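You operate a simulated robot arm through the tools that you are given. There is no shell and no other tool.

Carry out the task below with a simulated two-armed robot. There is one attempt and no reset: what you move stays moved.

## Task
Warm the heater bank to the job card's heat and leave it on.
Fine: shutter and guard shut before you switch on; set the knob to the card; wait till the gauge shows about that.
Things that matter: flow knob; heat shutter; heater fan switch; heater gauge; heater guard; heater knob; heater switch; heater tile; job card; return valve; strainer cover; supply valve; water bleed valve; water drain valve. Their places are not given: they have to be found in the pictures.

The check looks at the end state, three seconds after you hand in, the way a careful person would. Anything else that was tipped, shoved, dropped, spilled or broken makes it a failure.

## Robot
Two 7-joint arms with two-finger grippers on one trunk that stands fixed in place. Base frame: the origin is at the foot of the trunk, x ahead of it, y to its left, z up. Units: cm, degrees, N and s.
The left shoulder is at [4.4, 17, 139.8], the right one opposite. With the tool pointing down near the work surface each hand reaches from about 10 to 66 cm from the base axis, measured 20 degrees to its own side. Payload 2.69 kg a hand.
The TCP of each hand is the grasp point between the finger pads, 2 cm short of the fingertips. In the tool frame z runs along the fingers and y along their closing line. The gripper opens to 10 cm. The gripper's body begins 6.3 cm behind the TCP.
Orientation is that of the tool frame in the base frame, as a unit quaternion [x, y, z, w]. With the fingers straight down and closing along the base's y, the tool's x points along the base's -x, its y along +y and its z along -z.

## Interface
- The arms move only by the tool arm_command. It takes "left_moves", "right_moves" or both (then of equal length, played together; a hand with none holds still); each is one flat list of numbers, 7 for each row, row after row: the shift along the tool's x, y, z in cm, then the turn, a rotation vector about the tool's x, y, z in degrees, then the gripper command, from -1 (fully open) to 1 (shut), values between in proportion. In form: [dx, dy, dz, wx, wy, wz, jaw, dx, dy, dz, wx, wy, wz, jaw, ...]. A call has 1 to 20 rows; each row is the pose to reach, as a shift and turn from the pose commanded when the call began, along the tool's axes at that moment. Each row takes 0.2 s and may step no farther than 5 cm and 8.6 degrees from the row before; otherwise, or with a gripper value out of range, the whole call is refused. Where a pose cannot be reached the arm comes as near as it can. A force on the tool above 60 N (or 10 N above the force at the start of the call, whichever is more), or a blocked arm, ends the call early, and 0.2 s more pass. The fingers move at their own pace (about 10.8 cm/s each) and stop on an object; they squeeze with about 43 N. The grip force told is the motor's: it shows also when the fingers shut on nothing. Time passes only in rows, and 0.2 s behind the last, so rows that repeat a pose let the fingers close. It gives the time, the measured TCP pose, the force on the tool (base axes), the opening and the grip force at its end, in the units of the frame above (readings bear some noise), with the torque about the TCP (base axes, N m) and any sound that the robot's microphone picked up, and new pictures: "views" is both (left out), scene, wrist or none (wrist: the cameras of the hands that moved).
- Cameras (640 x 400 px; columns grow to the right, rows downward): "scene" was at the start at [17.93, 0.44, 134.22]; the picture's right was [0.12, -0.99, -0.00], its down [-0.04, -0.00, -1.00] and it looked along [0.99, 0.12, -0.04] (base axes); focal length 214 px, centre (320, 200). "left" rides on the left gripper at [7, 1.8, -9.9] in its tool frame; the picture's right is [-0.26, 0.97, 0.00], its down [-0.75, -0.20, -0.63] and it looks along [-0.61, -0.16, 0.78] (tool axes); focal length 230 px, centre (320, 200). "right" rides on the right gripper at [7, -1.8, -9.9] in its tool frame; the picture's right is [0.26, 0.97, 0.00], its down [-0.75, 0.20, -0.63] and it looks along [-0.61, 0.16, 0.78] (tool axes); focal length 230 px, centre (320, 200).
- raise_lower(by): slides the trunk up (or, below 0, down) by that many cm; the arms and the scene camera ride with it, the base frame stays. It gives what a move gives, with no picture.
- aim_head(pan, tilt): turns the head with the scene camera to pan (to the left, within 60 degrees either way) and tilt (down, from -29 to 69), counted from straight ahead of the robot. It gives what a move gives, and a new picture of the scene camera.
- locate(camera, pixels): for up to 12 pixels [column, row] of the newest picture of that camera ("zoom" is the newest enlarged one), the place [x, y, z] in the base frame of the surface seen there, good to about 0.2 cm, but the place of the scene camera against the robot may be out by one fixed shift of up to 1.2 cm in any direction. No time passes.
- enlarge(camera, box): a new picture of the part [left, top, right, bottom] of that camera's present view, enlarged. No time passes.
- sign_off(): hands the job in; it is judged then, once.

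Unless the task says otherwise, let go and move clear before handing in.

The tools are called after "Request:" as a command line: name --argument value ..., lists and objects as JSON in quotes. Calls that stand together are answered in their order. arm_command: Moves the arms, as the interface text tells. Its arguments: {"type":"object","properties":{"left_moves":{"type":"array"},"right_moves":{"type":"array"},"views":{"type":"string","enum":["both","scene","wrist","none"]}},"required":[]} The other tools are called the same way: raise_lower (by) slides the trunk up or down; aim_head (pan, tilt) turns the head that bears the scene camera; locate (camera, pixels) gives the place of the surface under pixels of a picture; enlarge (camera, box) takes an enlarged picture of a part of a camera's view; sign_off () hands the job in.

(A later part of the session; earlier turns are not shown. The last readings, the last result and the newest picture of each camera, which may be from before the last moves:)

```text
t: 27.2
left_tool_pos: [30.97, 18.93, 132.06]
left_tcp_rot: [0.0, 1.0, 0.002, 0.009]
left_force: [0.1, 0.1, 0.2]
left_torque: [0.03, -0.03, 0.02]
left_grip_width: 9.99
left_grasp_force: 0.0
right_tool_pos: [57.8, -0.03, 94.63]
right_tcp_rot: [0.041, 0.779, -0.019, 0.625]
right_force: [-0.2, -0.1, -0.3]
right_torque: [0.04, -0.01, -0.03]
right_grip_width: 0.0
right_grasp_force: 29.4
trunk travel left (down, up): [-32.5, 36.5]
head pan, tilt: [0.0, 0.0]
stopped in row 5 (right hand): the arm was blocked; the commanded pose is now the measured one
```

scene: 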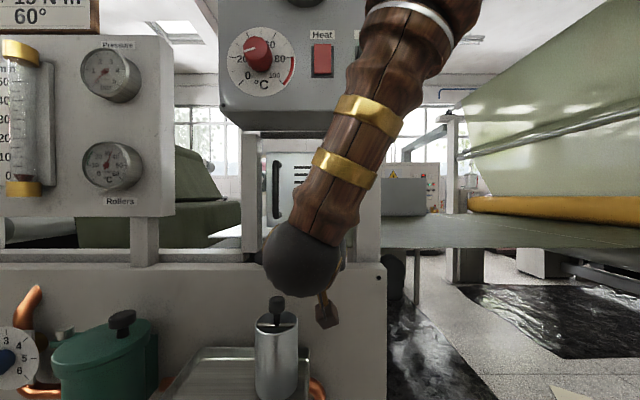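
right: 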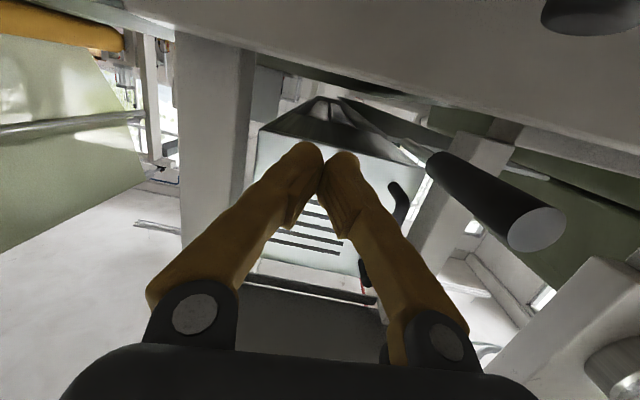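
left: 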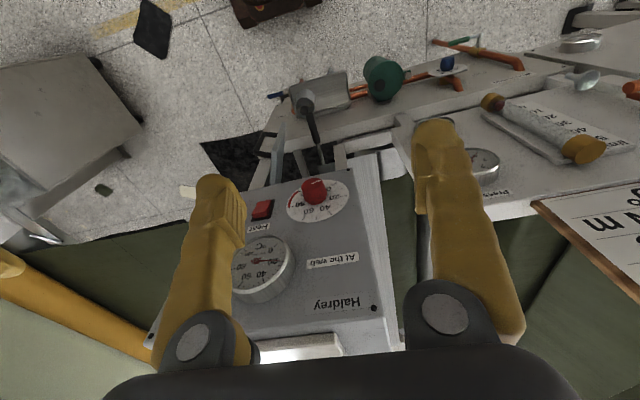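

The retreat was stopped as "blocked" with the hand sagging to z≈94.6, so something on the arm is touching. I'll look through the left camera and turn the head to see the right arm.

Request:
enlarge --camera "left" --box '[0, 0, 640, 400]'

Request:
aim_head --pan -45 --tilt 15

```text
1.00 times, centred on (320, 200) of left (not enlarged: the box is as wide or as high as the picture)
```

zoom: 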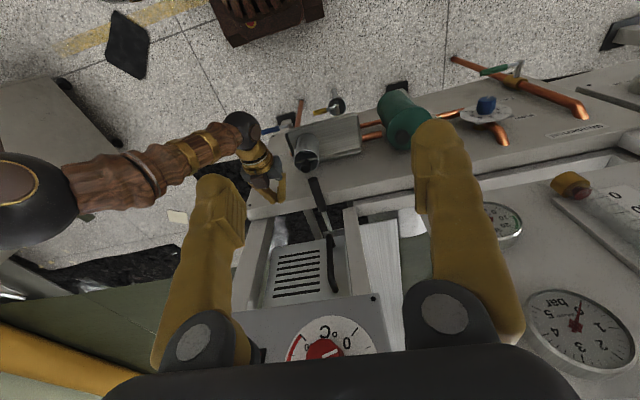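

```text
t: 28.4
left_tool_pos: [31.21, 18.83, 132.17]
left_tcp_rot: [0.0, 1.0, 0.002, 0.009]
left_force: [-0.4, 0.1, 0.1]
left_torque: [0.0, 0.04, -0.02]
left_grip_width: 10.0
left_grasp_force: 0.1
right_tool_pos: [57.87, 0.05, 94.89]
right_tcp_rot: [0.041, 0.778, -0.016, 0.627]
right_force: [0.2, -0.6, 0.4]
right_torque: [0.02, 0.01, 0.0]
right_grip_width: 0.01
right_grasp_force: 29.3
trunk travel left (down, up): [-32.5, 36.5]
head pan, tilt: [-45.0, 15.0]
```

scene: 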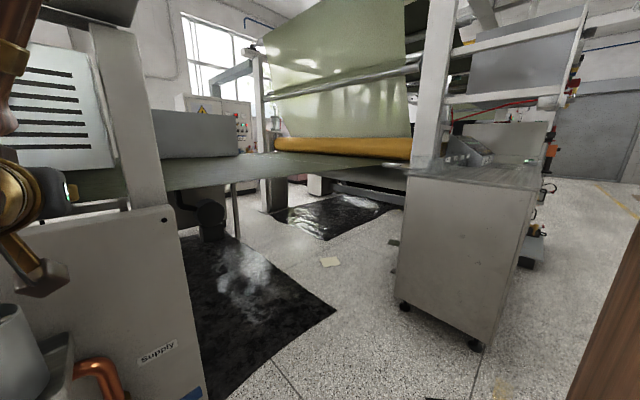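

The overhead left view shows the right gripper (262,170) just by the strainer canister (307,152) and front beam, with the guard shut (300,270). I'll locate those bits.

Request:
locate --camera "left" --pixels '[[307, 152], [300, 135], [316, 190], [320, 215], [325, 232], [340, 140], [250, 200], [400, 175], [258, 150], [238, 120], [335, 265], [340, 185]]'

Request:
aim_head --pan 0 --tilt 35

```text
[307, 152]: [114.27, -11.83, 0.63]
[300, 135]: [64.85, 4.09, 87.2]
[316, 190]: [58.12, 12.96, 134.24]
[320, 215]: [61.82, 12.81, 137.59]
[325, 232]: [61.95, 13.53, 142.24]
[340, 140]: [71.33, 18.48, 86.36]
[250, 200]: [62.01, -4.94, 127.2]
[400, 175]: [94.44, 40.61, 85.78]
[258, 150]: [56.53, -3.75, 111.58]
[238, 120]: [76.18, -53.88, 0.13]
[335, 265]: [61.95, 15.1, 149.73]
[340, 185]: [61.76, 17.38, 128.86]
```

```text
t: 29.5
left_tool_pos: [31.18, 18.82, 131.84]
left_tcp_rot: [0.0, 1.0, 0.002, 0.008]
left_force: [0.1, 0.7, 0.7]
left_torque: [0.0, 0.0, 0.03]
left_grip_width: 10.0
left_grasp_force: 0.0
right_tool_pos: [58.04, 0.24, 94.96]
right_tcp_rot: [0.042, 0.777, -0.017, 0.628]
right_force: [0.7, 0.1, 0.2]
right_torque: [0.03, 0.0, 0.0]
right_grip_width: 0.01
right_grasp_force: 29.7
trunk travel left (down, up): [-32.5, 36.5]
head pan, tilt: [0.0, 35.0]
```

scene: 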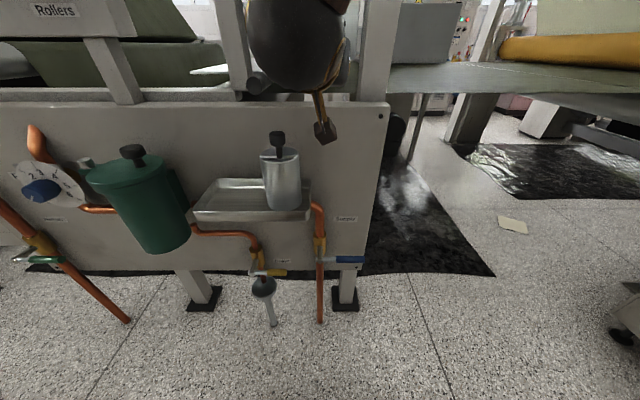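

The left locates used a stale picture, so I'll locate the canister, tray, beam and camera bracket in this fresh scene view instead.

Request:
locate --camera "scene" --pixels '[[277, 137], [280, 152], [280, 190], [230, 200], [325, 130], [340, 105], [250, 105], [258, 82], [310, 190], [240, 40], [300, 50]]'

Request:
enlarge --camera "scene" --box '[180, 0, 420, 220]'

```text
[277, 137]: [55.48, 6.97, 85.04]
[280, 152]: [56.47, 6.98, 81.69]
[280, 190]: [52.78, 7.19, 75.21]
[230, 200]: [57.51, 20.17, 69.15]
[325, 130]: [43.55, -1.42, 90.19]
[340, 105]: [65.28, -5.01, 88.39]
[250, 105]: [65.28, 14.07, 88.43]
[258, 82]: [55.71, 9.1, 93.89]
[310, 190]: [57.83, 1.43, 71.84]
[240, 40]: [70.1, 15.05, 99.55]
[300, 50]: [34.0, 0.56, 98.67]
```

```text
1.82 times, centred on (300, 110) of scene
```

zoom: 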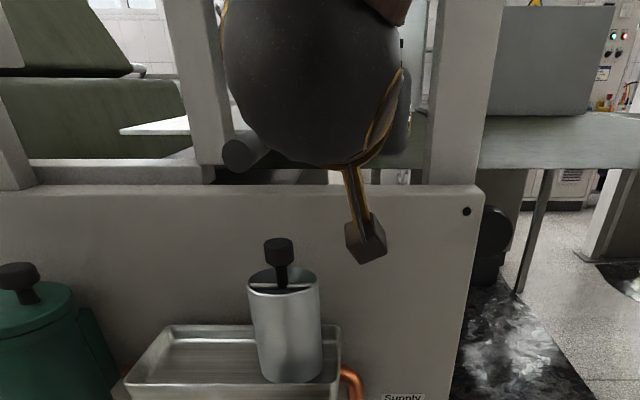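

Nothing touches here: canister top (55.5,7,85), beam face x≈65, bracket (43.5,-1.4,90) all clear. I'll gently raise and level the right hand to check it moves freely.

Request:
arm_command --right_moves '[-1.2, 0.03, -0.25, -1, -2.4, -0.4, 1, -2.4, 0.06, -0.5, -1.9, -4.8, -0.8, 1, -3.6, 0.1, -0.75, -2.9, -7.2, -1.2, 1, -4.8, 0.13, -1.0, -3.8, -9.7, -1.6, 1, -5.9, 0.16, -1.27, -4.78, -12.07, -2.03, 1, -5.9, 0.16, -1.27, -4.78, -12.07, -2.03, 1]' --views "both"

```text
t: 30.9
left_tool_pos: [31.12, 18.89, 132.04]
left_tcp_rot: [0.0, 1.0, 0.002, 0.008]
left_force: [0.3, 0.4, 0.0]
left_torque: [0.02, 0.01, -0.01]
left_grip_width: 9.99
left_grasp_force: 0.1
right_tool_pos: [58.08, -0.39, 100.55]
right_tcp_rot: [0.003, 0.711, -0.002, 0.703]
right_force: [0.2, 0.5, -0.2]
right_torque: [-0.01, 0.01, 0.02]
right_grip_width: 0.0
right_grasp_force: 29.1
trunk travel left (down, up): [-32.5, 36.5]
head pan, tilt: [0.0, 35.0]
```

scene: 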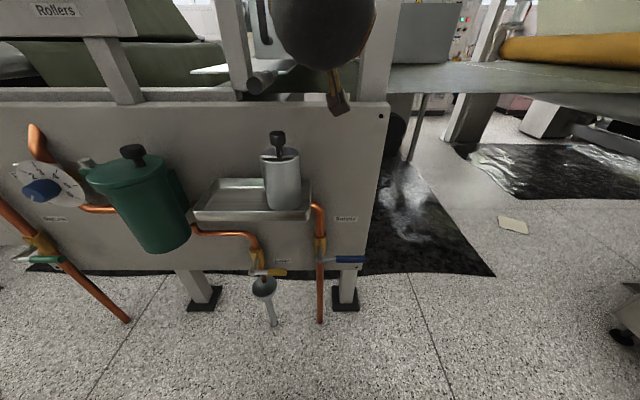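
right: 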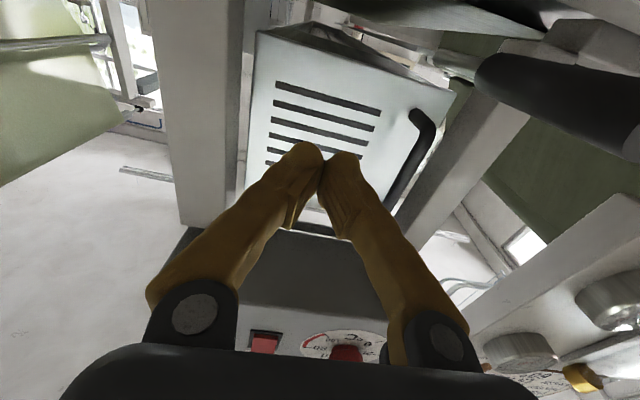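

The right hand moves freely again and the guard is still shut (350,120). I'll park the right hand well to the right, then bring in the left hand for the shutter rod.

Request:
arm_command --right_moves '[-0.6, -1.5, -1.2, 0, 0, 0, 1, -1.3, -3.2, -2.5, 0, 0, 0, 1, -2.1, -5.2, -3.7, 0, 0, 0, 1, -2.9, -7.2, -4.9, 0, 0, 0, 1, -3.7, -9.2, -6.1, 0, 0, 0, 1, -4.5, -11.2, -7.3, 0, 0, 0, 1, -5.3, -13.2, -8.5, 0, 0, 0, 1, -6.1, -15.2, -9.7, 0, 0, 0, 1, -7, -17, -11, 0, 0, 0, 1, -7.5, -18.5, -11.5, 0, 0, 0, 1, -7.5, -18.5, -11.5, 0, 0, 0, 1]' --views "scene"

```text
t: 33.3
left_tool_pos: [31.13, 18.9, 132.05]
left_tcp_rot: [0.0, 1.0, 0.002, 0.008]
left_force: [0.5, 0.4, 0.5]
left_torque: [-0.02, 0.0, 0.0]
left_grip_width: 9.99
left_grasp_force: 0.0
right_tool_pos: [47.06, -16.55, 109.03]
right_tcp_rot: [-0.005, 0.702, 0.0, 0.712]
right_force: [-0.3, -1.0, -0.3]
right_torque: [0.03, -0.02, -0.02]
right_grip_width: 0.0
right_grasp_force: 29.6
right hand out of reach, approached as far as the arm can: row 10, 11
trunk travel left (down, up): [-32.5, 36.5]
head pan, tilt: [0.0, 35.0]
```

scene: 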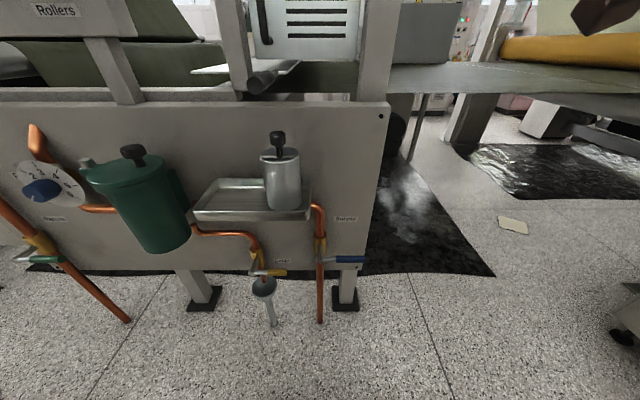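

The right hand is parked. Now I'll bring the left hand down and round to point forward-down in front of the shutter handle at (258,82), pre-grasp near (47,10.5,100).

Request:
aim_head --pan 0 --tilt 12

Request:
arm_command --left_moves '[-1.1, -0.6, 2.3, 0, -5, 0, -1, -2.3, -1.2, 4.6, 0, -10, 0, -1, -3.4, -1.8, 6.9, 0, -15, 0, -1, -4.6, -2.4, 9.1, 0, -20, 0, -1, -5.7, -3, 11.4, 0, -25, 0, -1, -6.9, -3.6, 13.7, 0, -30, 0, -1, -8, -4.2, 16, 0, -35, 0, -1, -9.1, -4.8, 18.3, 0, -40, 0, -1, -10.3, -5.4, 20.6, 0, -45, 0, -1, -11.4, -6, 22.9, 0, -50, 0, -1, -12.6, -6.6, 25.1, 0, -55, 0, -1, -13.7, -7.2, 27.4, 0, -60, 0, -1, -14.9, -7.8, 29.7, 0, -65, 0, -1, -16, -8.4, 32, 0, -70, 0, -1, -16, -8.4, 32, 0, -70, 0, -1]' --views "both"

```text
t: 34.2
left_tool_pos: [31.13, 18.9, 132.08]
left_tcp_rot: [0.0, 1.0, 0.003, 0.009]
left_force: [-0.5, 0.2, -0.4]
left_torque: [0.0, 0.0, 0.02]
left_grip_width: 9.97
left_grasp_force: 0.0
right_tool_pos: [47.0, -16.54, 109.03]
right_tcp_rot: [-0.005, 0.703, 0.001, 0.712]
right_force: [0.8, -0.3, -1.0]
right_torque: [0.01, -0.01, -0.01]
right_grip_width: 0.0
right_grasp_force: 29.3
trunk travel left (down, up): [-32.5, 36.5]
head pan, tilt: [0.0, 12.0]
```

scene: 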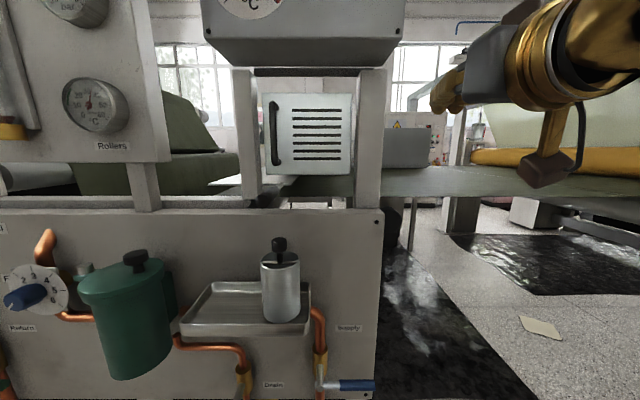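

```text
t: 37.4
left_tool_pos: [48.02, 10.63, 102.35]
left_tcp_rot: [0.002, 0.8, 0.001, 0.6]
left_force: [0.2, 0.4, -0.2]
left_torque: [0.0, 0.0, -0.05]
left_grip_width: 10.0
left_grasp_force: 0.0
right_tool_pos: [46.89, -16.32, 109.07]
right_tcp_rot: [-0.005, 0.702, 0.0, 0.713]
right_force: [0.4, -0.9, -0.1]
right_torque: [0.0, 0.03, -0.04]
right_grip_width: 0.01
right_grasp_force: 29.2
trunk travel left (down, up): [-32.5, 36.5]
head pan, tilt: [0.0, 12.0]
```

scene: 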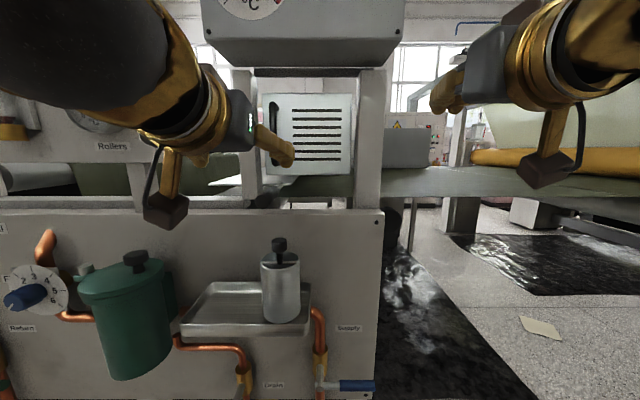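
left: 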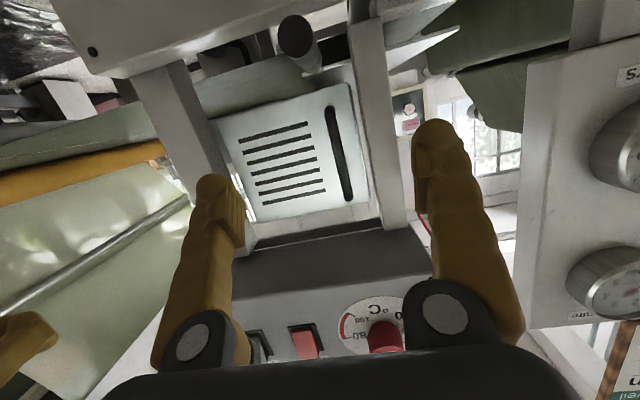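

The left hand is at (48,10.6,102.4), and its view shows the rod end at (297,35). I'll locate the rod and surroundings precisely with this wrist camera.

Request:
locate --camera "left" --pixels '[[296, 36], [284, 36], [308, 36], [296, 22], [296, 50], [315, 60], [345, 140], [200, 40], [420, 30], [320, 110]]'

Request:
enlarge --camera "left" --box '[200, 0, 480, 120]'

```text
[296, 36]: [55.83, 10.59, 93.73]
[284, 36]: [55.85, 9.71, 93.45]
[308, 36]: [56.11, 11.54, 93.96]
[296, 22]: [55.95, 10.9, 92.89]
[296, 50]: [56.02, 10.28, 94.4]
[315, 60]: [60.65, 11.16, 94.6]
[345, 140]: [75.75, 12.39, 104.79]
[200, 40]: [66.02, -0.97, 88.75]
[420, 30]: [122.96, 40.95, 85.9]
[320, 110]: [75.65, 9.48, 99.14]
```

```text
2.29 times, centred on (340, 60) of left
```

zoom: 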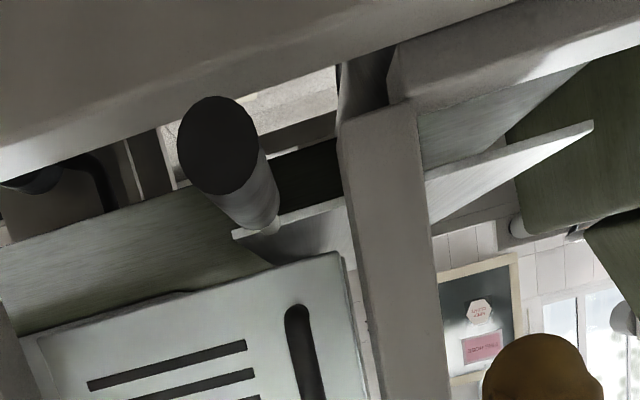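

Rod end is at about (55.9,10.6,93.7), ~2.6 cm thick. I'll bring the left gripper over it with a 6 cm opening.

Request:
arm_command --left_moves '[0.8, 0, 2.1, 0, 0, 0, -0.2, 1.7, 0, 4.3, 0, 0, 0, -0.2, 2.5, 0, 6.5, 0, 0, 0, -0.2, 3.4, 0, 8.6, 0, 0, 0, -0.2, 4.2, 0, 10.8, 0, 0, 0, -0.2, 5.03, 0, 12.93, 0, 0, 0, -0.2, 5.03, 0, 12.93, 0, 0, 0, -0.2]' --views "both"

```text
t: 39.0
left_tool_pos: [59.15, 10.51, 94.16]
left_tcp_rot: [0.001, 0.8, 0.001, 0.6]
left_force: [-0.5, -0.3, -0.5]
left_torque: [-0.01, 0.01, -0.04]
left_grip_width: 6.0
left_grasp_force: 0.1
right_tool_pos: [46.95, -16.46, 109.08]
right_tcp_rot: [-0.005, 0.702, 0.0, 0.712]
right_force: [0.4, 1.2, -0.1]
right_torque: [0.04, 0.03, -0.01]
right_grip_width: 0.0
right_grasp_force: 29.3
trunk travel left (down, up): [-32.5, 36.5]
head pan, tilt: [0.0, 12.0]
```

scene: 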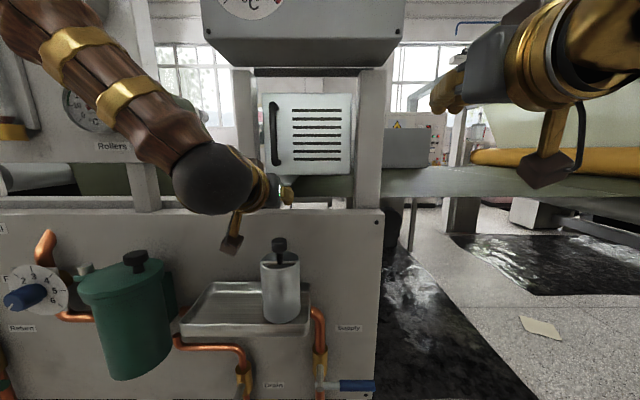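
left: 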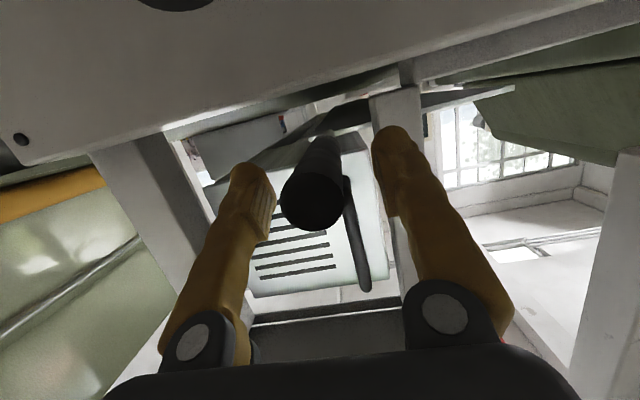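

The rod sits between the left fingers. I'll grip it.

Request:
arm_command --left_moves '[0, 0, 0, 0, 0, 0, 1, 0, 0, 0, 0, 0, 0, 1, 0, 0, 0, 0, 0, 0, 1]' --views "wrist"

```text
t: 39.8
left_tool_pos: [59.23, 10.45, 94.05]
left_tcp_rot: [0.001, 0.801, 0.001, 0.599]
left_force: [2.8, 1.1, -0.1]
left_torque: [0.0, -0.03, 0.04]
left_grip_width: 2.47
left_grasp_force: 45.3
right_tool_pos: [47.01, -16.6, 109.04]
right_tcp_rot: [-0.005, 0.702, 0.001, 0.712]
right_force: [0.5, -0.1, -0.2]
right_torque: [0.03, 0.0, 0.02]
right_grip_width: 0.0
right_grasp_force: 29.4
trunk travel left (down, up): [-32.5, 36.5]
head pan, tilt: [0.0, 12.0]
```

left: 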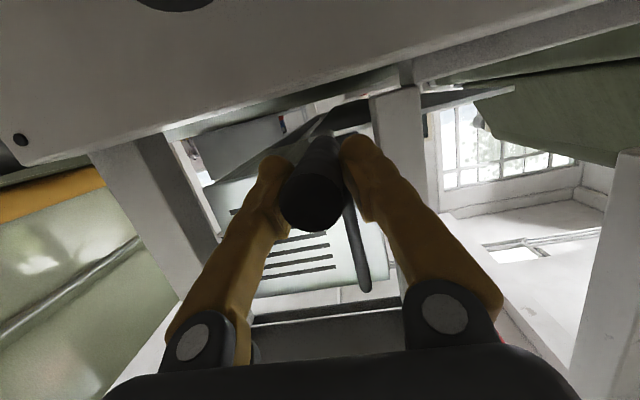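

Firm grip (2.47 cm, 45 N). I'll slide it right 4 cm and watch the force.

Request:
arm_command --left_moves '[0, -0.8, 0, 0, 0, 0, 1, 0, -1.6, 0, 0, 0, 0, 1, 0, -2.4, 0, 0, 0, 0, 1, 0, -3.2, 0, 0, 0, 0, 1, 0, -4, 0, 0, 0, 0, 1, 0, -4, 0, 0, 0, 0, 1]' --views "wrist"

```text
t: 41.2
left_tool_pos: [59.29, 6.6, 94.06]
left_tcp_rot: [0.001, 0.799, 0.001, 0.601]
left_force: [7.7, 4.5, 3.0]
left_torque: [-0.01, -0.14, 0.01]
left_grip_width: 2.48
left_grasp_force: 44.8
right_tool_pos: [46.97, -16.58, 109.06]
right_tcp_rot: [-0.004, 0.703, 0.0, 0.711]
right_force: [0.6, -0.3, -0.1]
right_torque: [0.0, 0.02, 0.03]
right_grip_width: 0.0
right_grasp_force: 29.5
trunk travel left (down, up): [-32.5, 36.5]
head pan, tilt: [0.0, 12.0]
```

left: 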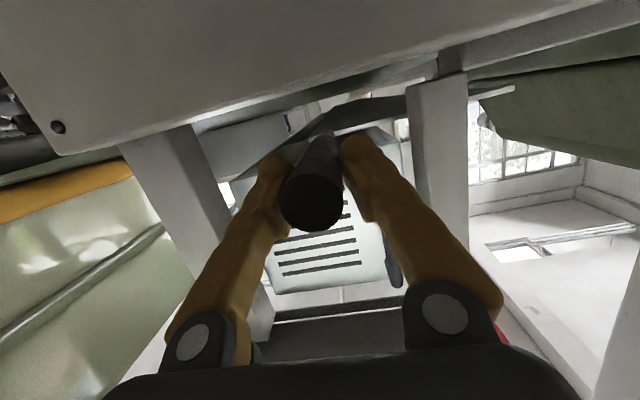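

It slides freely (~4.5 N). I'll continue another 8 cm.

Request:
arm_command --left_moves '[0, -0.9, 0, 0, 0, 0, 1, 0, -1.8, 0, 0, 0, 0, 1, 0, -2.7, 0, 0, 0, 0, 1, 0, -3.6, 0, 0, 0, 0, 1, 0, -4.5, 0, 0, 0, 0, 1, 0, -5.4, 0, 0, 0, 0, 1, 0, -6.3, 0, 0, 0, 0, 1, 0, -7.2, 0, 0, 0, 0, 1, 0, -8, 0, 0, 0, 0, 1, 0, -8, 0, 0, 0, 0, 1]' --views "both"

```text
t: 43.4
left_tool_pos: [59.2, -1.36, 94.08]
left_tcp_rot: [0.0, 0.799, 0.002, 0.601]
left_force: [15.7, 4.2, 16.3]
left_torque: [0.04, -0.33, 0.07]
left_grip_width: 2.5
left_grasp_force: 45.2
right_tool_pos: [47.12, -16.44, 109.0]
right_tcp_rot: [-0.005, 0.701, -0.001, 0.713]
right_force: [-0.2, -0.2, -0.7]
right_torque: [0.02, 0.01, -0.02]
right_grip_width: 0.0
right_grasp_force: 29.4
trunk travel left (down, up): [-32.5, 36.5]
head pan, tilt: [0.0, 12.0]
```

scene: 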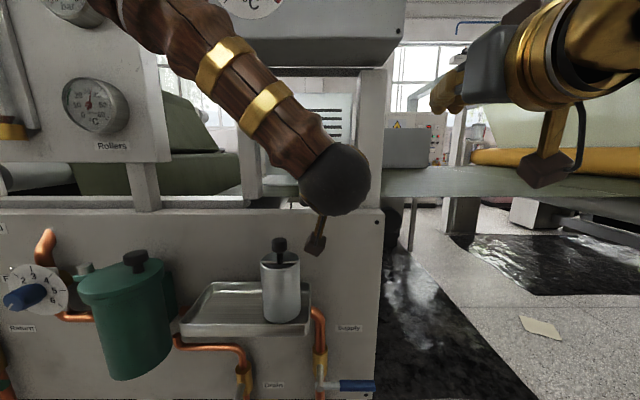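
left: 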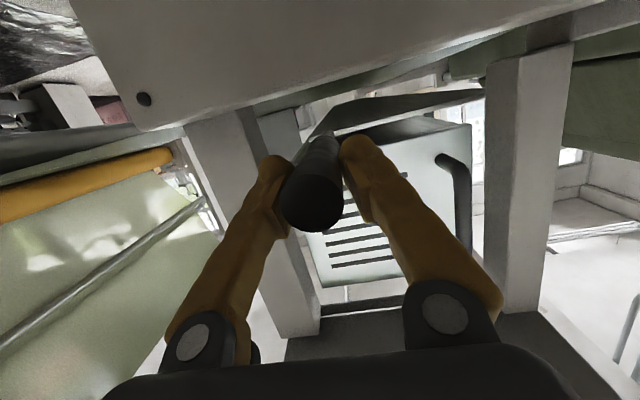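

Rod at y≈-1.4 and still moving; x/z side forces built to ~16 N, so I'll ease the hand a bit up and forward while sliding on.

Request:
arm_command --left_moves '[-0.15, -0.5, 0.1, 0, 0, 0, 1, -0.25, -1.1, 0.14, 0, 0, 0, 1, -0.25, -1.7, 0.14, 0, 0, 0, 1, -0.25, -2.3, 0.14, 0, 0, 0, 1, -0.25, -2.9, 0.14, 0, 0, 0, 1, -0.25, -3.5, 0.14, 0, 0, 0, 1, -0.25, -3.5, 0.14, 0, 0, 0, 1]' --views "both"

```text
t: 45.0
left_tool_pos: [59.21, -4.92, 93.85]
left_tcp_rot: [0.001, 0.802, 0.001, 0.598]
left_force: [-9.4, 4.8, -9.7]
left_torque: [0.04, 0.08, 0.04]
left_grip_width: 2.48
left_grasp_force: 45.2
right_tool_pos: [46.99, -16.44, 109.06]
right_tcp_rot: [-0.005, 0.702, 0.0, 0.712]
right_force: [-1.6, 0.4, 0.3]
right_torque: [-0.01, 0.0, 0.01]
right_grip_width: 0.0
right_grasp_force: 29.4
trunk travel left (down, up): [-32.5, 36.5]
head pan, tilt: [0.0, 12.0]
```

scene: 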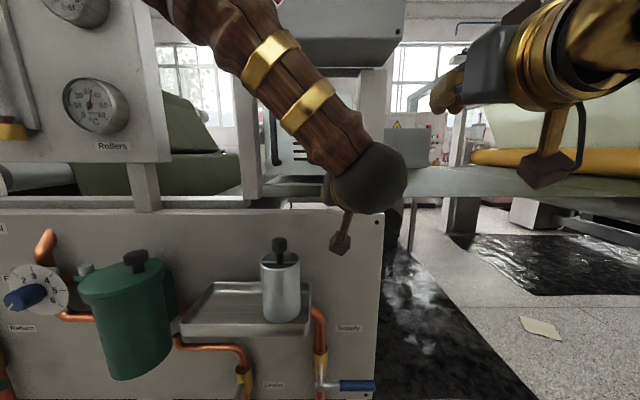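
left: 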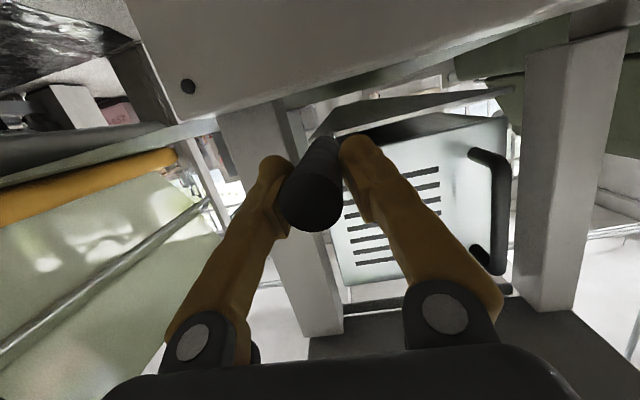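

Rod at y≈-4.9 with still only ~5 N of drag; I'll creep further right in small steps to find the stop.

Request:
arm_command --left_moves '[0, -0.3, 0, 0, 0, 0, 1, 0.12, -0.6, 0, 0, 0, 0, 1, 0.12, -0.9, 0, 0, 0, 0, 1, 0.12, -1.2, 0, 0, 0, 0, 1, 0.12, -1.2, 0, 0, 0, 0, 1]' --views "none"

```text
t: 46.2
left_tool_pos: [59.26, -5.47, 94.07]
left_tcp_rot: [-0.003, 0.801, 0.003, 0.599]
left_force: [-21.2, 34.3, -13.3]
left_torque: [0.26, -0.57, 0.53]
left_grip_width: 2.51
left_grasp_force: 44.7
right_tool_pos: [46.84, -16.12, 109.12]
right_tcp_rot: [-0.007, 0.702, 0.0, 0.712]
right_force: [-0.3, -1.0, -0.4]
right_torque: [0.0, -0.02, -0.03]
right_grip_width: 0.0
right_grasp_force: 29.8
trunk travel left (down, up): [-32.5, 36.5]
head pan, tilt: [0.0, 12.0]
```

The stop is reached at y≈-5.5 (34 N), a full 16 cm of travel. I'll relax the push, open, and look.

Request:
arm_command --left_moves '[-0.1, 0.3, 0, 0, 0, 0, 1, -0.1, 0.6, 0, 0, 0, 0, 1, -0.1, 0.6, 0, 0, 0, 0, -0.1, -0.1, 0.6, 0, 0, 0, 0, -0.1, -0.1, 0.6, 0, 0, 0, 0, -0.1]' --views "wrist"

```text
t: 47.4
left_tool_pos: [59.26, -5.67, 94.12]
left_tcp_rot: [0.002, 0.8, 0.0, 0.6]
left_force: [0.3, 0.8, -0.1]
left_torque: [0.03, -0.01, 0.03]
left_grip_width: 5.49
left_grasp_force: 0.0
right_tool_pos: [47.02, -16.56, 109.03]
right_tcp_rot: [-0.005, 0.702, 0.0, 0.712]
right_force: [-0.2, 0.4, 0.1]
right_torque: [0.02, 0.0, 0.0]
right_grip_width: 0.0
right_grasp_force: 29.9
trunk travel left (down, up): [-32.5, 36.5]
head pan, tilt: [0.0, 12.0]
```

left: 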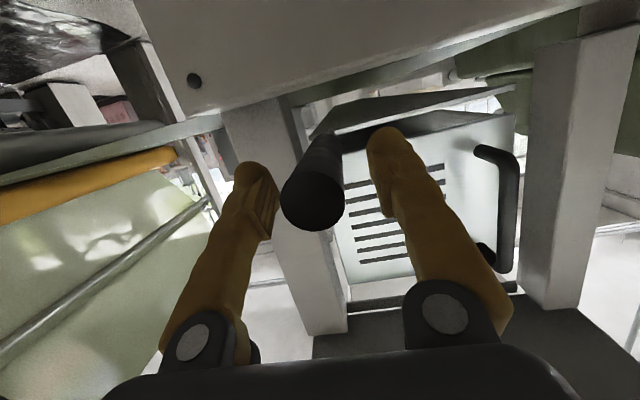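

Released with the shutter at its stop. I'll draw the left hand back slowly, then swing it to the left side.

Request:
arm_command --left_moves '[0, 0, -1.5, 0, 0, 0, -0.1, 0, 0, -3, 0, 0, 0, -0.1, 0, 0, -5, 0, 0, 0, -0.1, 0, 0, -7, 0, 0, 0, -0.1, 0, 0, -9, 0, 0, 0, -0.1, -1, 1, -10.5, 0, 0, 0, -0.1, -2, 3, -11.5, 0, 0, 0, -0.1, -3, 5.5, -12, 0, 0, 0, -0.1, -4, 8, -12, 0, 0, 0, -0.1, -5, 10.5, -12, 0, 0, 0, -0.1, -6, 13, -12, 0, 0, 0, -0.1, -7, 15.5, -12, 0, 0, 0, -0.1, -8, 18, -12, 0, 0, 0, -0.1, -8, 18, -12, 0, 0, 0, -0.1]' --views "both"

```text
t: 50.4
left_tool_pos: [49.91, 12.58, 105.17]
left_tcp_rot: [0.003, 0.8, 0.0, 0.599]
left_force: [0.2, -0.4, -0.1]
left_torque: [0.0, 0.0, -0.02]
left_grip_width: 5.5
left_grasp_force: 0.0
right_tool_pos: [47.02, -16.53, 108.94]
right_tcp_rot: [-0.005, 0.702, 0.001, 0.712]
right_force: [-0.3, 0.1, 0.4]
right_torque: [0.01, -0.01, 0.03]
right_grip_width: 0.0
right_grasp_force: 29.2
trunk travel left (down, up): [-32.5, 36.5]
head pan, tilt: [0.0, 12.0]
```

scene: 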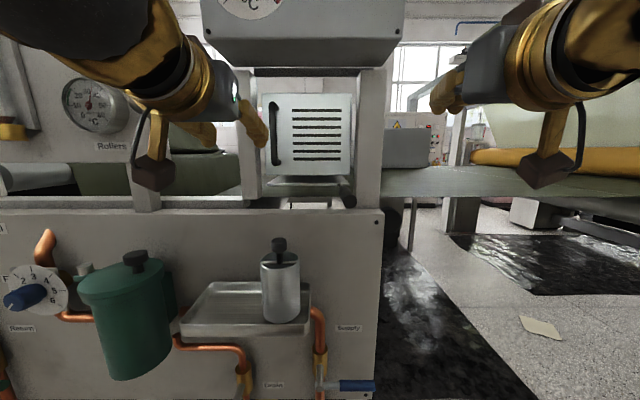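
left: 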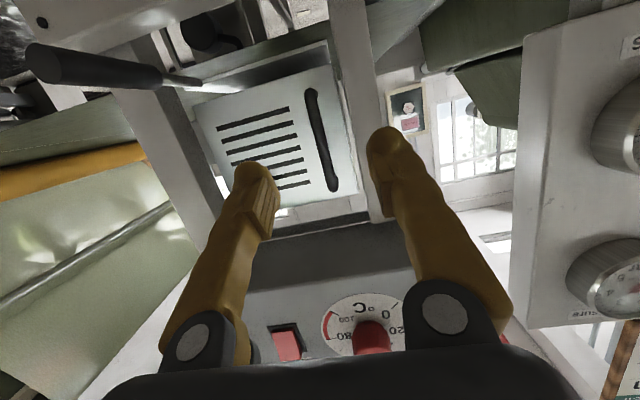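

The shutter plate now sits under the box with its rod at (347,195), and the guard is shut. I'll zoom to confirm, then raise the trunk 25 cm for the panel work.

Request:
enlarge --camera "scene" --box '[230, 60, 390, 230]'

Request:
raise_lower --by 25

Request:
aim_head --pan 0 --tilt 0

```text
2.35 times, centred on (310, 145) of scene
```

zoom: 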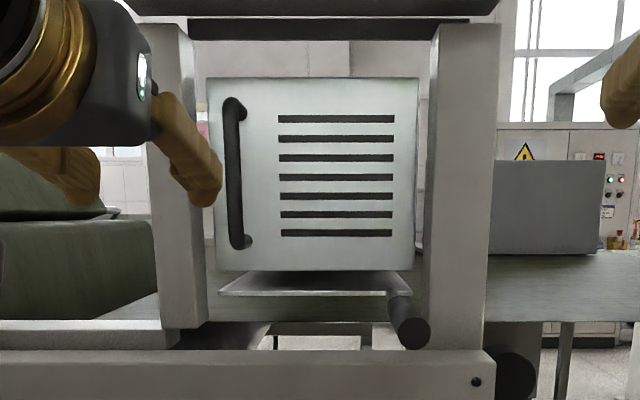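

```text
t: 52.9
left_tool_pos: [50.01, 12.54, 130.12]
left_tcp_rot: [0.001, 0.8, 0.002, 0.6]
left_force: [0.2, 0.2, 0.4]
left_torque: [-0.01, 0.01, 0.0]
left_grip_width: 5.48
left_grasp_force: 0.1
right_tool_pos: [47.38, -16.39, 134.3]
right_tcp_rot: [-0.005, 0.699, 0.002, 0.715]
right_force: [0.5, 0.8, -0.1]
right_torque: [0.0, 0.0, -0.02]
right_grip_width: 0.0
right_grasp_force: 29.0
trunk travel left (down, up): [-57.5, 11.5]
head pan, tilt: [0.0, 12.0]
```

```text
t: 53.7
left_tool_pos: [49.94, 12.46, 130.01]
left_tcp_rot: [0.001, 0.8, 0.002, 0.6]
left_force: [0.4, -0.8, 0.0]
left_torque: [-0.02, 0.02, -0.01]
left_grip_width: 5.53
left_grasp_force: 0.0
right_tool_pos: [47.29, -16.54, 134.29]
right_tcp_rot: [-0.004, 0.698, 0.001, 0.716]
right_force: [-0.1, -0.2, 0.0]
right_torque: [0.01, 0.0, 0.0]
right_grip_width: 0.0
right_grasp_force: 29.4
trunk travel left (down, up): [-57.5, 11.5]
head pan, tilt: [0.0, 0.0]
```

scene: 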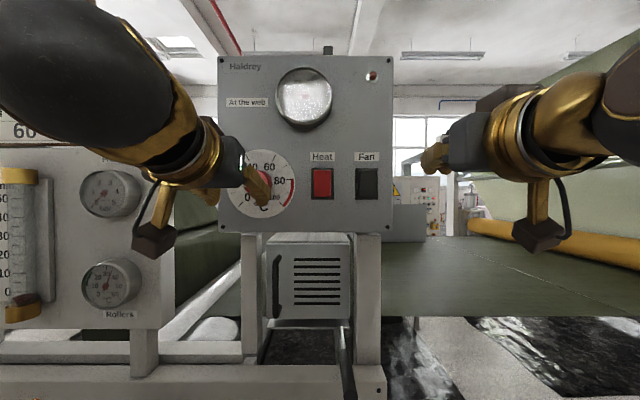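

Guard and shutter are both shut. I'll level the left hand in front of the knob and take a fresh wrist picture to place the knob exactly.

Request:
arm_command --left_moves '[-0.4, -0.15, -0.8, 0, -5.4, 0, -0.4, -0.9, -0.3, -1.6, 0, -10.9, 0, -0.4, -1.38, -0.46, -2.42, 0, -16.3, 0, -0.4, -1.38, -0.46, -2.42, 0, -16.3, 0, -0.4, -1.38, -0.46, -2.42, 0, -16.3, 0, -0.4]' --views "both"

```text
t: 54.9
left_tool_pos: [48.04, 12.16, 132.02]
left_tcp_rot: [0.004, 0.706, 0.0, 0.708]
left_force: [-0.4, -0.3, 0.0]
left_torque: [0.0, 0.03, -0.01]
left_grip_width: 7.0
left_grasp_force: 0.0
right_tool_pos: [47.21, -16.44, 134.32]
right_tcp_rot: [-0.004, 0.699, 0.001, 0.716]
right_force: [0.1, -0.1, -0.6]
right_torque: [0.01, 0.0, 0.01]
right_grip_width: 0.0
right_grasp_force: 29.3
trunk travel left (down, up): [-57.5, 11.5]
head pan, tilt: [0.0, 0.0]
```

scene: 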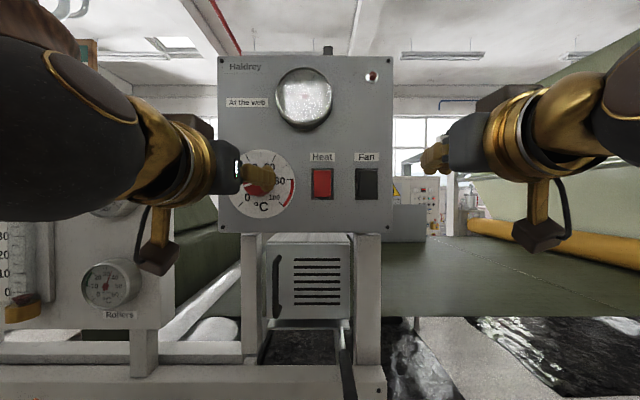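
left: 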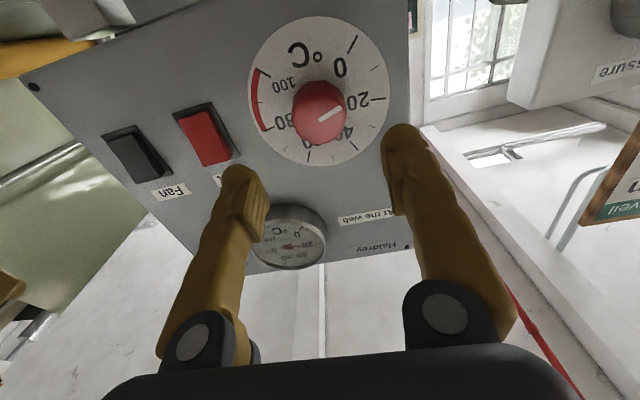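

The left camera sees the knob (320,112) and even the gauge (287,240). I'll locate the knob outline and zoom in on both.

Request:
locate --camera "left" --pixels '[[320, 105], [308, 108], [335, 112], [322, 88], [322, 130], [300, 112], [345, 108], [255, 110], [388, 75], [205, 135], [200, 115], [212, 158]]'

Request:
enlarge --camera "left" --box '[240, 10, 400, 170]'

Request:
enlarge --camera "left" --box '[240, 190, 340, 280]'

```text
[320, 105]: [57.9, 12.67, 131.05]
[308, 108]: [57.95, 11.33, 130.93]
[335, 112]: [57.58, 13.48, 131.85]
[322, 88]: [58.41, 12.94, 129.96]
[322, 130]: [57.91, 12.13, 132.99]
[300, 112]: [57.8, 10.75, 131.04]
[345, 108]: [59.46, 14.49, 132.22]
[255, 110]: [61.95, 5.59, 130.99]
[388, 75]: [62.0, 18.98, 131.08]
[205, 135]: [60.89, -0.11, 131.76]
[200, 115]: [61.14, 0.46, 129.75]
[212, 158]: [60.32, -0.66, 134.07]
```

```text
2.50 times, centred on (320, 90) of left
```

zoom: 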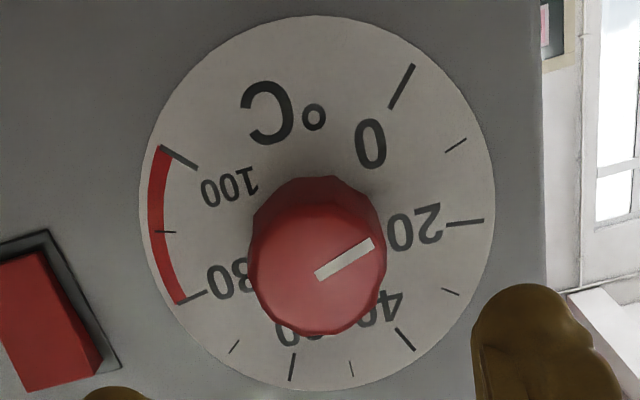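

```text
4.44 times, centred on (290, 235) of left
```

zoom: 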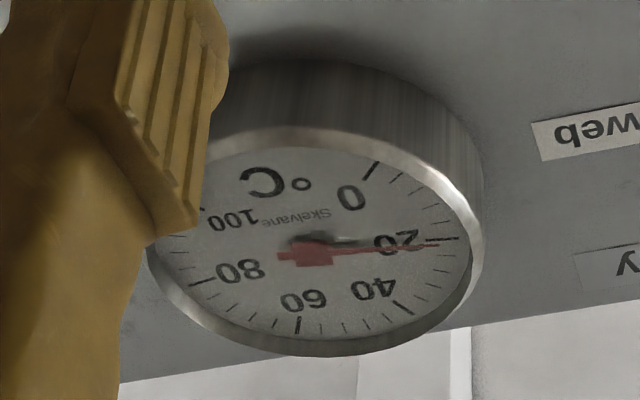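

The gauge reads about 22 °C (cold). I'll locate the pointer ends and knob outline points to get the knob's centre and present setting.

Request:
locate --camera "left" --pixels '[[321, 119.5], [330, 114], [340, 108], [293, 118], [345.5, 110], [320, 143], [313, 142], [335, 137], [298, 135], [320, 95], [340, 97], [353, 44]]'

Request:
enlarge --camera "left" --box '[280, 75, 360, 155]'

```text
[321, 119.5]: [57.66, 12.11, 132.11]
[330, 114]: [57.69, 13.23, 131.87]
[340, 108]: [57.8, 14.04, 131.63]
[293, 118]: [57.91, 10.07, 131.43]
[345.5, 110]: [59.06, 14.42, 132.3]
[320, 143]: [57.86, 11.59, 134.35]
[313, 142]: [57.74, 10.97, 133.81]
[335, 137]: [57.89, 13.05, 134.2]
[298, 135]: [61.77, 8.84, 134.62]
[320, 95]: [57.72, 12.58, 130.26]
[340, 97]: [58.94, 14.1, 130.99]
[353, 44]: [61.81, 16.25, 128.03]
```

```text
5.00 times, centred on (320, 115) of left
```

zoom: 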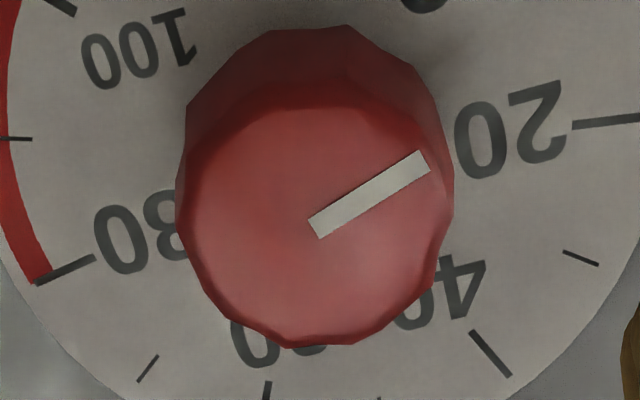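

Knob axis is at about (y 12.1, z 132.1), front face x≈57.7, pointing at ~11.5. It needs ~+157° to reach 70, so I'll pre-roll the left hand -80° in free space to test the range.

Request:
arm_command --left_moves '[0, 0, 0, 0, 0, -8, -0.4, 0, 0, 0, 0, 0, -16, -0.4, 0, 0, 0, 0, 0, -24, -0.4, 0, 0, 0, 0, 0, -32, -0.4, 0, 0, 0, 0, 0, -40, -0.4, 0, 0, 0, 0, 0, -48, -0.4, 0, 0, 0, 0, 0, -56, -0.4, 0, 0, 0, 0, 0, -64, -0.4, 0, 0, 0, 0, 0, -72, -0.4, 0, 0, 0, 0, 0, -80, -0.4, 0, 0, 0, 0, 0, -80, -0.4]' --views "both"

```text
t: 57.3
left_tool_pos: [46.89, 12.52, 141.15]
left_tcp_rot: [-0.455, 0.545, -0.451, 0.541]
left_force: [-0.3, 0.3, 0.5]
left_torque: [-0.02, 0.01, 0.0]
left_grip_width: 7.0
left_grasp_force: 0.0
left hand out of reach, approached as far as the arm can: row 5, 6, 7, 8, 9, 10, 11
right_tool_pos: [47.31, -16.4, 134.26]
right_tcp_rot: [-0.004, 0.699, 0.002, 0.715]
right_force: [-0.2, -0.2, -0.2]
right_torque: [-0.02, -0.01, -0.01]
right_grip_width: 0.02
right_grasp_force: 29.2
trunk travel left (down, up): [-57.5, 11.5]
head pan, tilt: [0.0, 0.0]
```

scene: 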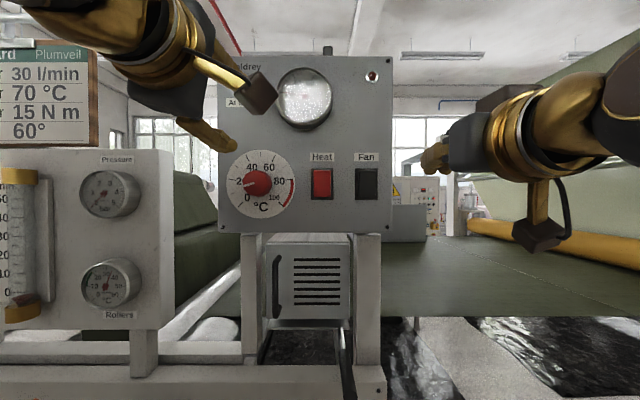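
left: 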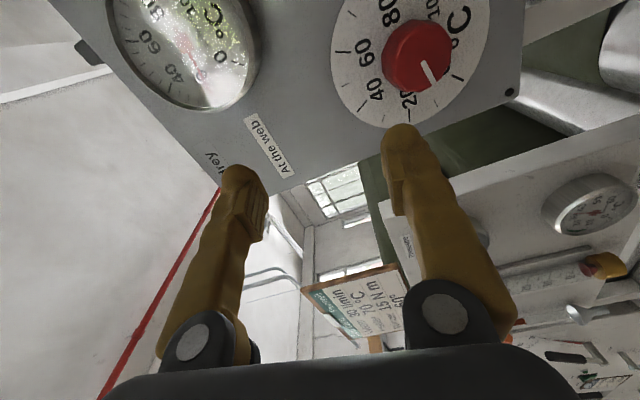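

At x=47 the rolled hand couldn't hold z=132 (it drifted to 141), though the roll itself was reached. I'll test the same roll farther out at x≈52.

Request:
arm_command --left_moves '[0.4, 1.8, 1, 0, 0, 0, -0.4, 0.8, 3.5, 2, 0, 0, 0, -0.4, 1.2, 5.3, 3, 0, 0, 0, -0.4, 1.6, 7.1, 4, 0, 0, 0, -0.4, 2.01, 8.83, 5.1, 0, 0, 0, -0.4, 2.01, 8.83, 5.1, 0, 0, 0, -0.4]' --views "wrist"

```text
t: 58.7
left_tool_pos: [49.32, 12.31, 141.69]
left_tcp_rot: [-0.454, 0.545, -0.451, 0.541]
left_force: [-0.1, 0.2, 0.7]
left_torque: [0.0, 0.0, 0.0]
left_grip_width: 7.01
left_grasp_force: 0.0
left hand out of reach, approached as far as the arm can: row 1, 2, 3, 4, 5, 6
right_tool_pos: [47.41, -16.48, 134.35]
right_tcp_rot: [-0.003, 0.698, 0.0, 0.716]
right_force: [-0.3, 0.8, -0.9]
right_torque: [-0.03, -0.02, 0.0]
right_grip_width: 0.0
right_grasp_force: 29.8
trunk travel left (down, up): [-57.5, 11.5]
head pan, tilt: [0.0, 0.0]
```

left: 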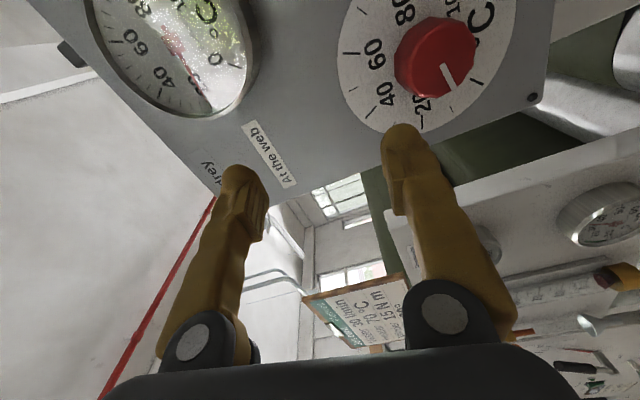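

With that roll the hand can't come below z≈141 at this trunk height. I'll roll back through zero to the positive side at knob height to see how far that goes.

Request:
arm_command --left_moves '[0.2, 0.94, 0, 0, 0, 8, -0.4, 0.4, 1.9, 0, 0, 0, 16, -0.4, 0.6, 2.8, 0, 0, 0, 24, -0.4, 0.8, 3.8, 0, 0, 0, 32, -0.4, 1, 4.7, 0, 0, 0, 40, -0.4, 1.1, 5.6, 0, 0, 0, 48, -0.4, 1.3, 6.6, 0, 0, 0, 56, -0.4, 1.5, 7.5, 0, 0, 0, 64, -0.4, 1.7, 8.5, 0, 0, 0, 72, -0.4, 1.91, 9.41, 0, 0, 0, 80, -0.4, 1.91, 9.41, 0, 0, 0, 88, -0.4, 1.91, 9.41, 0, 0, 0, 96, -0.4, 1.91, 9.41, 0, 0, 0, 104, -0.4, 1.91, 9.41, 0, 0, 0, 112, -0.4, 1.91, 9.41, 0, 0, 0, 120, -0.4, 1.91, 9.41, 0, 0, 0, 128, -0.4, 1.91, 9.41, 0, 0, 0, 136, -0.4, 1.91, 9.41, 0, 0, 0, 144, -0.4, 1.91, 9.41, 0, 0, 0, 152, -0.4, 1.91, 9.41, 0, 0, 0, 160, -0.4]' --views "both"

```text
t: 62.9
left_tool_pos: [49.33, 12.1, 132.2]
left_tcp_rot: [0.456, 0.54, 0.456, 0.541]
left_force: [0.5, 0.1, 0.3]
left_torque: [-0.01, 0.04, -0.02]
left_grip_width: 6.99
left_grasp_force: 0.0
right_tool_pos: [47.38, -16.5, 134.38]
right_tcp_rot: [-0.002, 0.698, 0.0, 0.716]
right_force: [0.8, 0.1, 0.4]
right_torque: [-0.02, -0.01, 0.03]
right_grip_width: 0.0
right_grasp_force: 29.7
trunk travel left (down, up): [-57.5, 11.5]
head pan, tilt: [0.0, 0.0]
```

scene: 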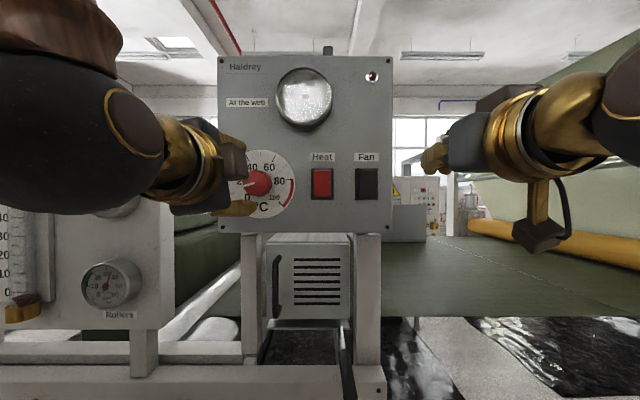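
left: 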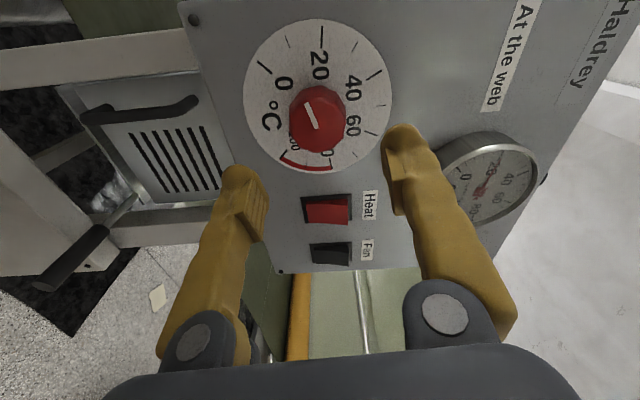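

Roll +80 works fine at (49.3,12.1,132.2), with a good view of panel and gauge. I'll test rolling further, to +150.

Request:
arm_command --left_moves '[0, 0, 0, 0, 0, 8, -0.4, 0, 0, 0, 0, 0, 16, -0.4, 0, 0, 0, 0, 0, 24, -0.4, 0, 0, 0, 0, 0, 32, -0.4, 0, 0, 0, 0, 0, 40, -0.4, 0, 0, 0, 0, 0, 48, -0.4, 0, 0, 0, 0, 0, 56, -0.4, 0, 0, 0, 0, 0, 64, -0.4, 0, 0, 0, 0, 0, 72, -0.4, 0, 0, 0, 0, 0, 72, -0.4]' --views "wrist"

```text
t: 65.1
left_tool_pos: [49.51, 12.29, 132.37]
left_tcp_rot: [0.685, 0.174, 0.687, 0.17]
left_force: [0.7, 0.0, 0.3]
left_torque: [0.02, 0.01, -0.02]
left_grip_width: 7.0
left_grasp_force: 0.0
right_tool_pos: [47.27, -16.35, 134.25]
right_tcp_rot: [-0.004, 0.699, 0.002, 0.715]
right_force: [-0.3, -0.7, 0.1]
right_torque: [0.02, -0.01, 0.01]
right_grip_width: 0.03
right_grasp_force: 29.3
trunk travel left (down, up): [-57.5, 11.5]
head pan, tilt: [0.0, 0.0]
```

left: 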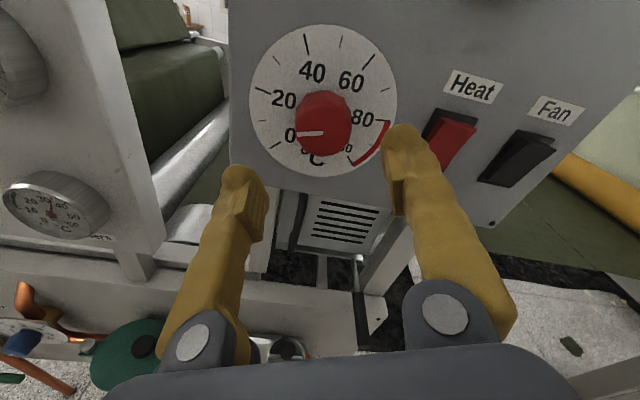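

Roll +152 is reachable, so one grip from about -5° to +152° can do the whole turn. I'll roll back to -5° before approaching.

Request:
arm_command --left_moves '[0, 0, 0, 0, 0, -7.85, -0.4, 0, 0, 0, 0, 0, -15.7, -0.4, 0, 0, 0, 0, 0, -23.55, -0.4, 0, 0, 0, 0, 0, -31.4, -0.4, 0, 0, 0, 0, 0, -39.25, -0.4, 0, 0, 0, 0, 0, -47.1, -0.4, 0, 0, 0, 0, 0, -54.95, -0.4, 0, 0, 0, 0, 0, -62.8, -0.4, 0, 0, 0, 0, 0, -70.65, -0.4, 0, 0, 0, 0, 0, -78.5, -0.4, 0, 0, 0, 0, 0, -86.35, -0.4, 0, 0, 0, 0, 0, -94.2, -0.4, 0, 0, 0, 0, 0, -102.05, -0.4, 0, 0, 0, 0, 0, -109.9, -0.4, 0, 0, 0, 0, 0, -117.75, -0.4, 0, 0, 0, 0, 0, -125.6, -0.4, 0, 0, 0, 0, 0, -133.45, -0.4, 0, 0, 0, 0, 0, -141.3, -0.4, 0, 0, 0, 0, 0, -149.15, -0.4, 0, 0, 0, 0, 0, -157, -0.4]' --views "wrist"

```text
t: 69.3
left_tool_pos: [49.49, 12.07, 132.3]
left_tcp_rot: [-0.03, 0.706, -0.03, 0.707]
left_force: [-0.2, 0.5, -0.3]
left_torque: [0.01, -0.01, -0.01]
left_grip_width: 6.99
left_grasp_force: 0.1
right_tool_pos: [47.26, -16.54, 134.33]
right_tcp_rot: [-0.003, 0.698, 0.001, 0.716]
right_force: [-1.2, 0.6, -0.7]
right_torque: [0.01, -0.01, -0.01]
right_grip_width: 0.0
right_grasp_force: 29.8
trunk travel left (down, up): [-57.5, 11.5]
head pan, tilt: [0.0, 0.0]
```

left: 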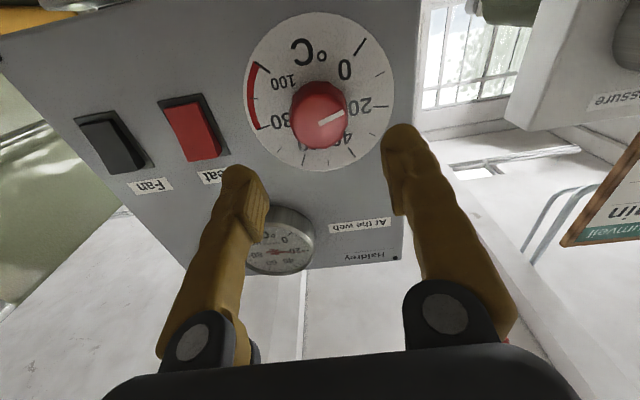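

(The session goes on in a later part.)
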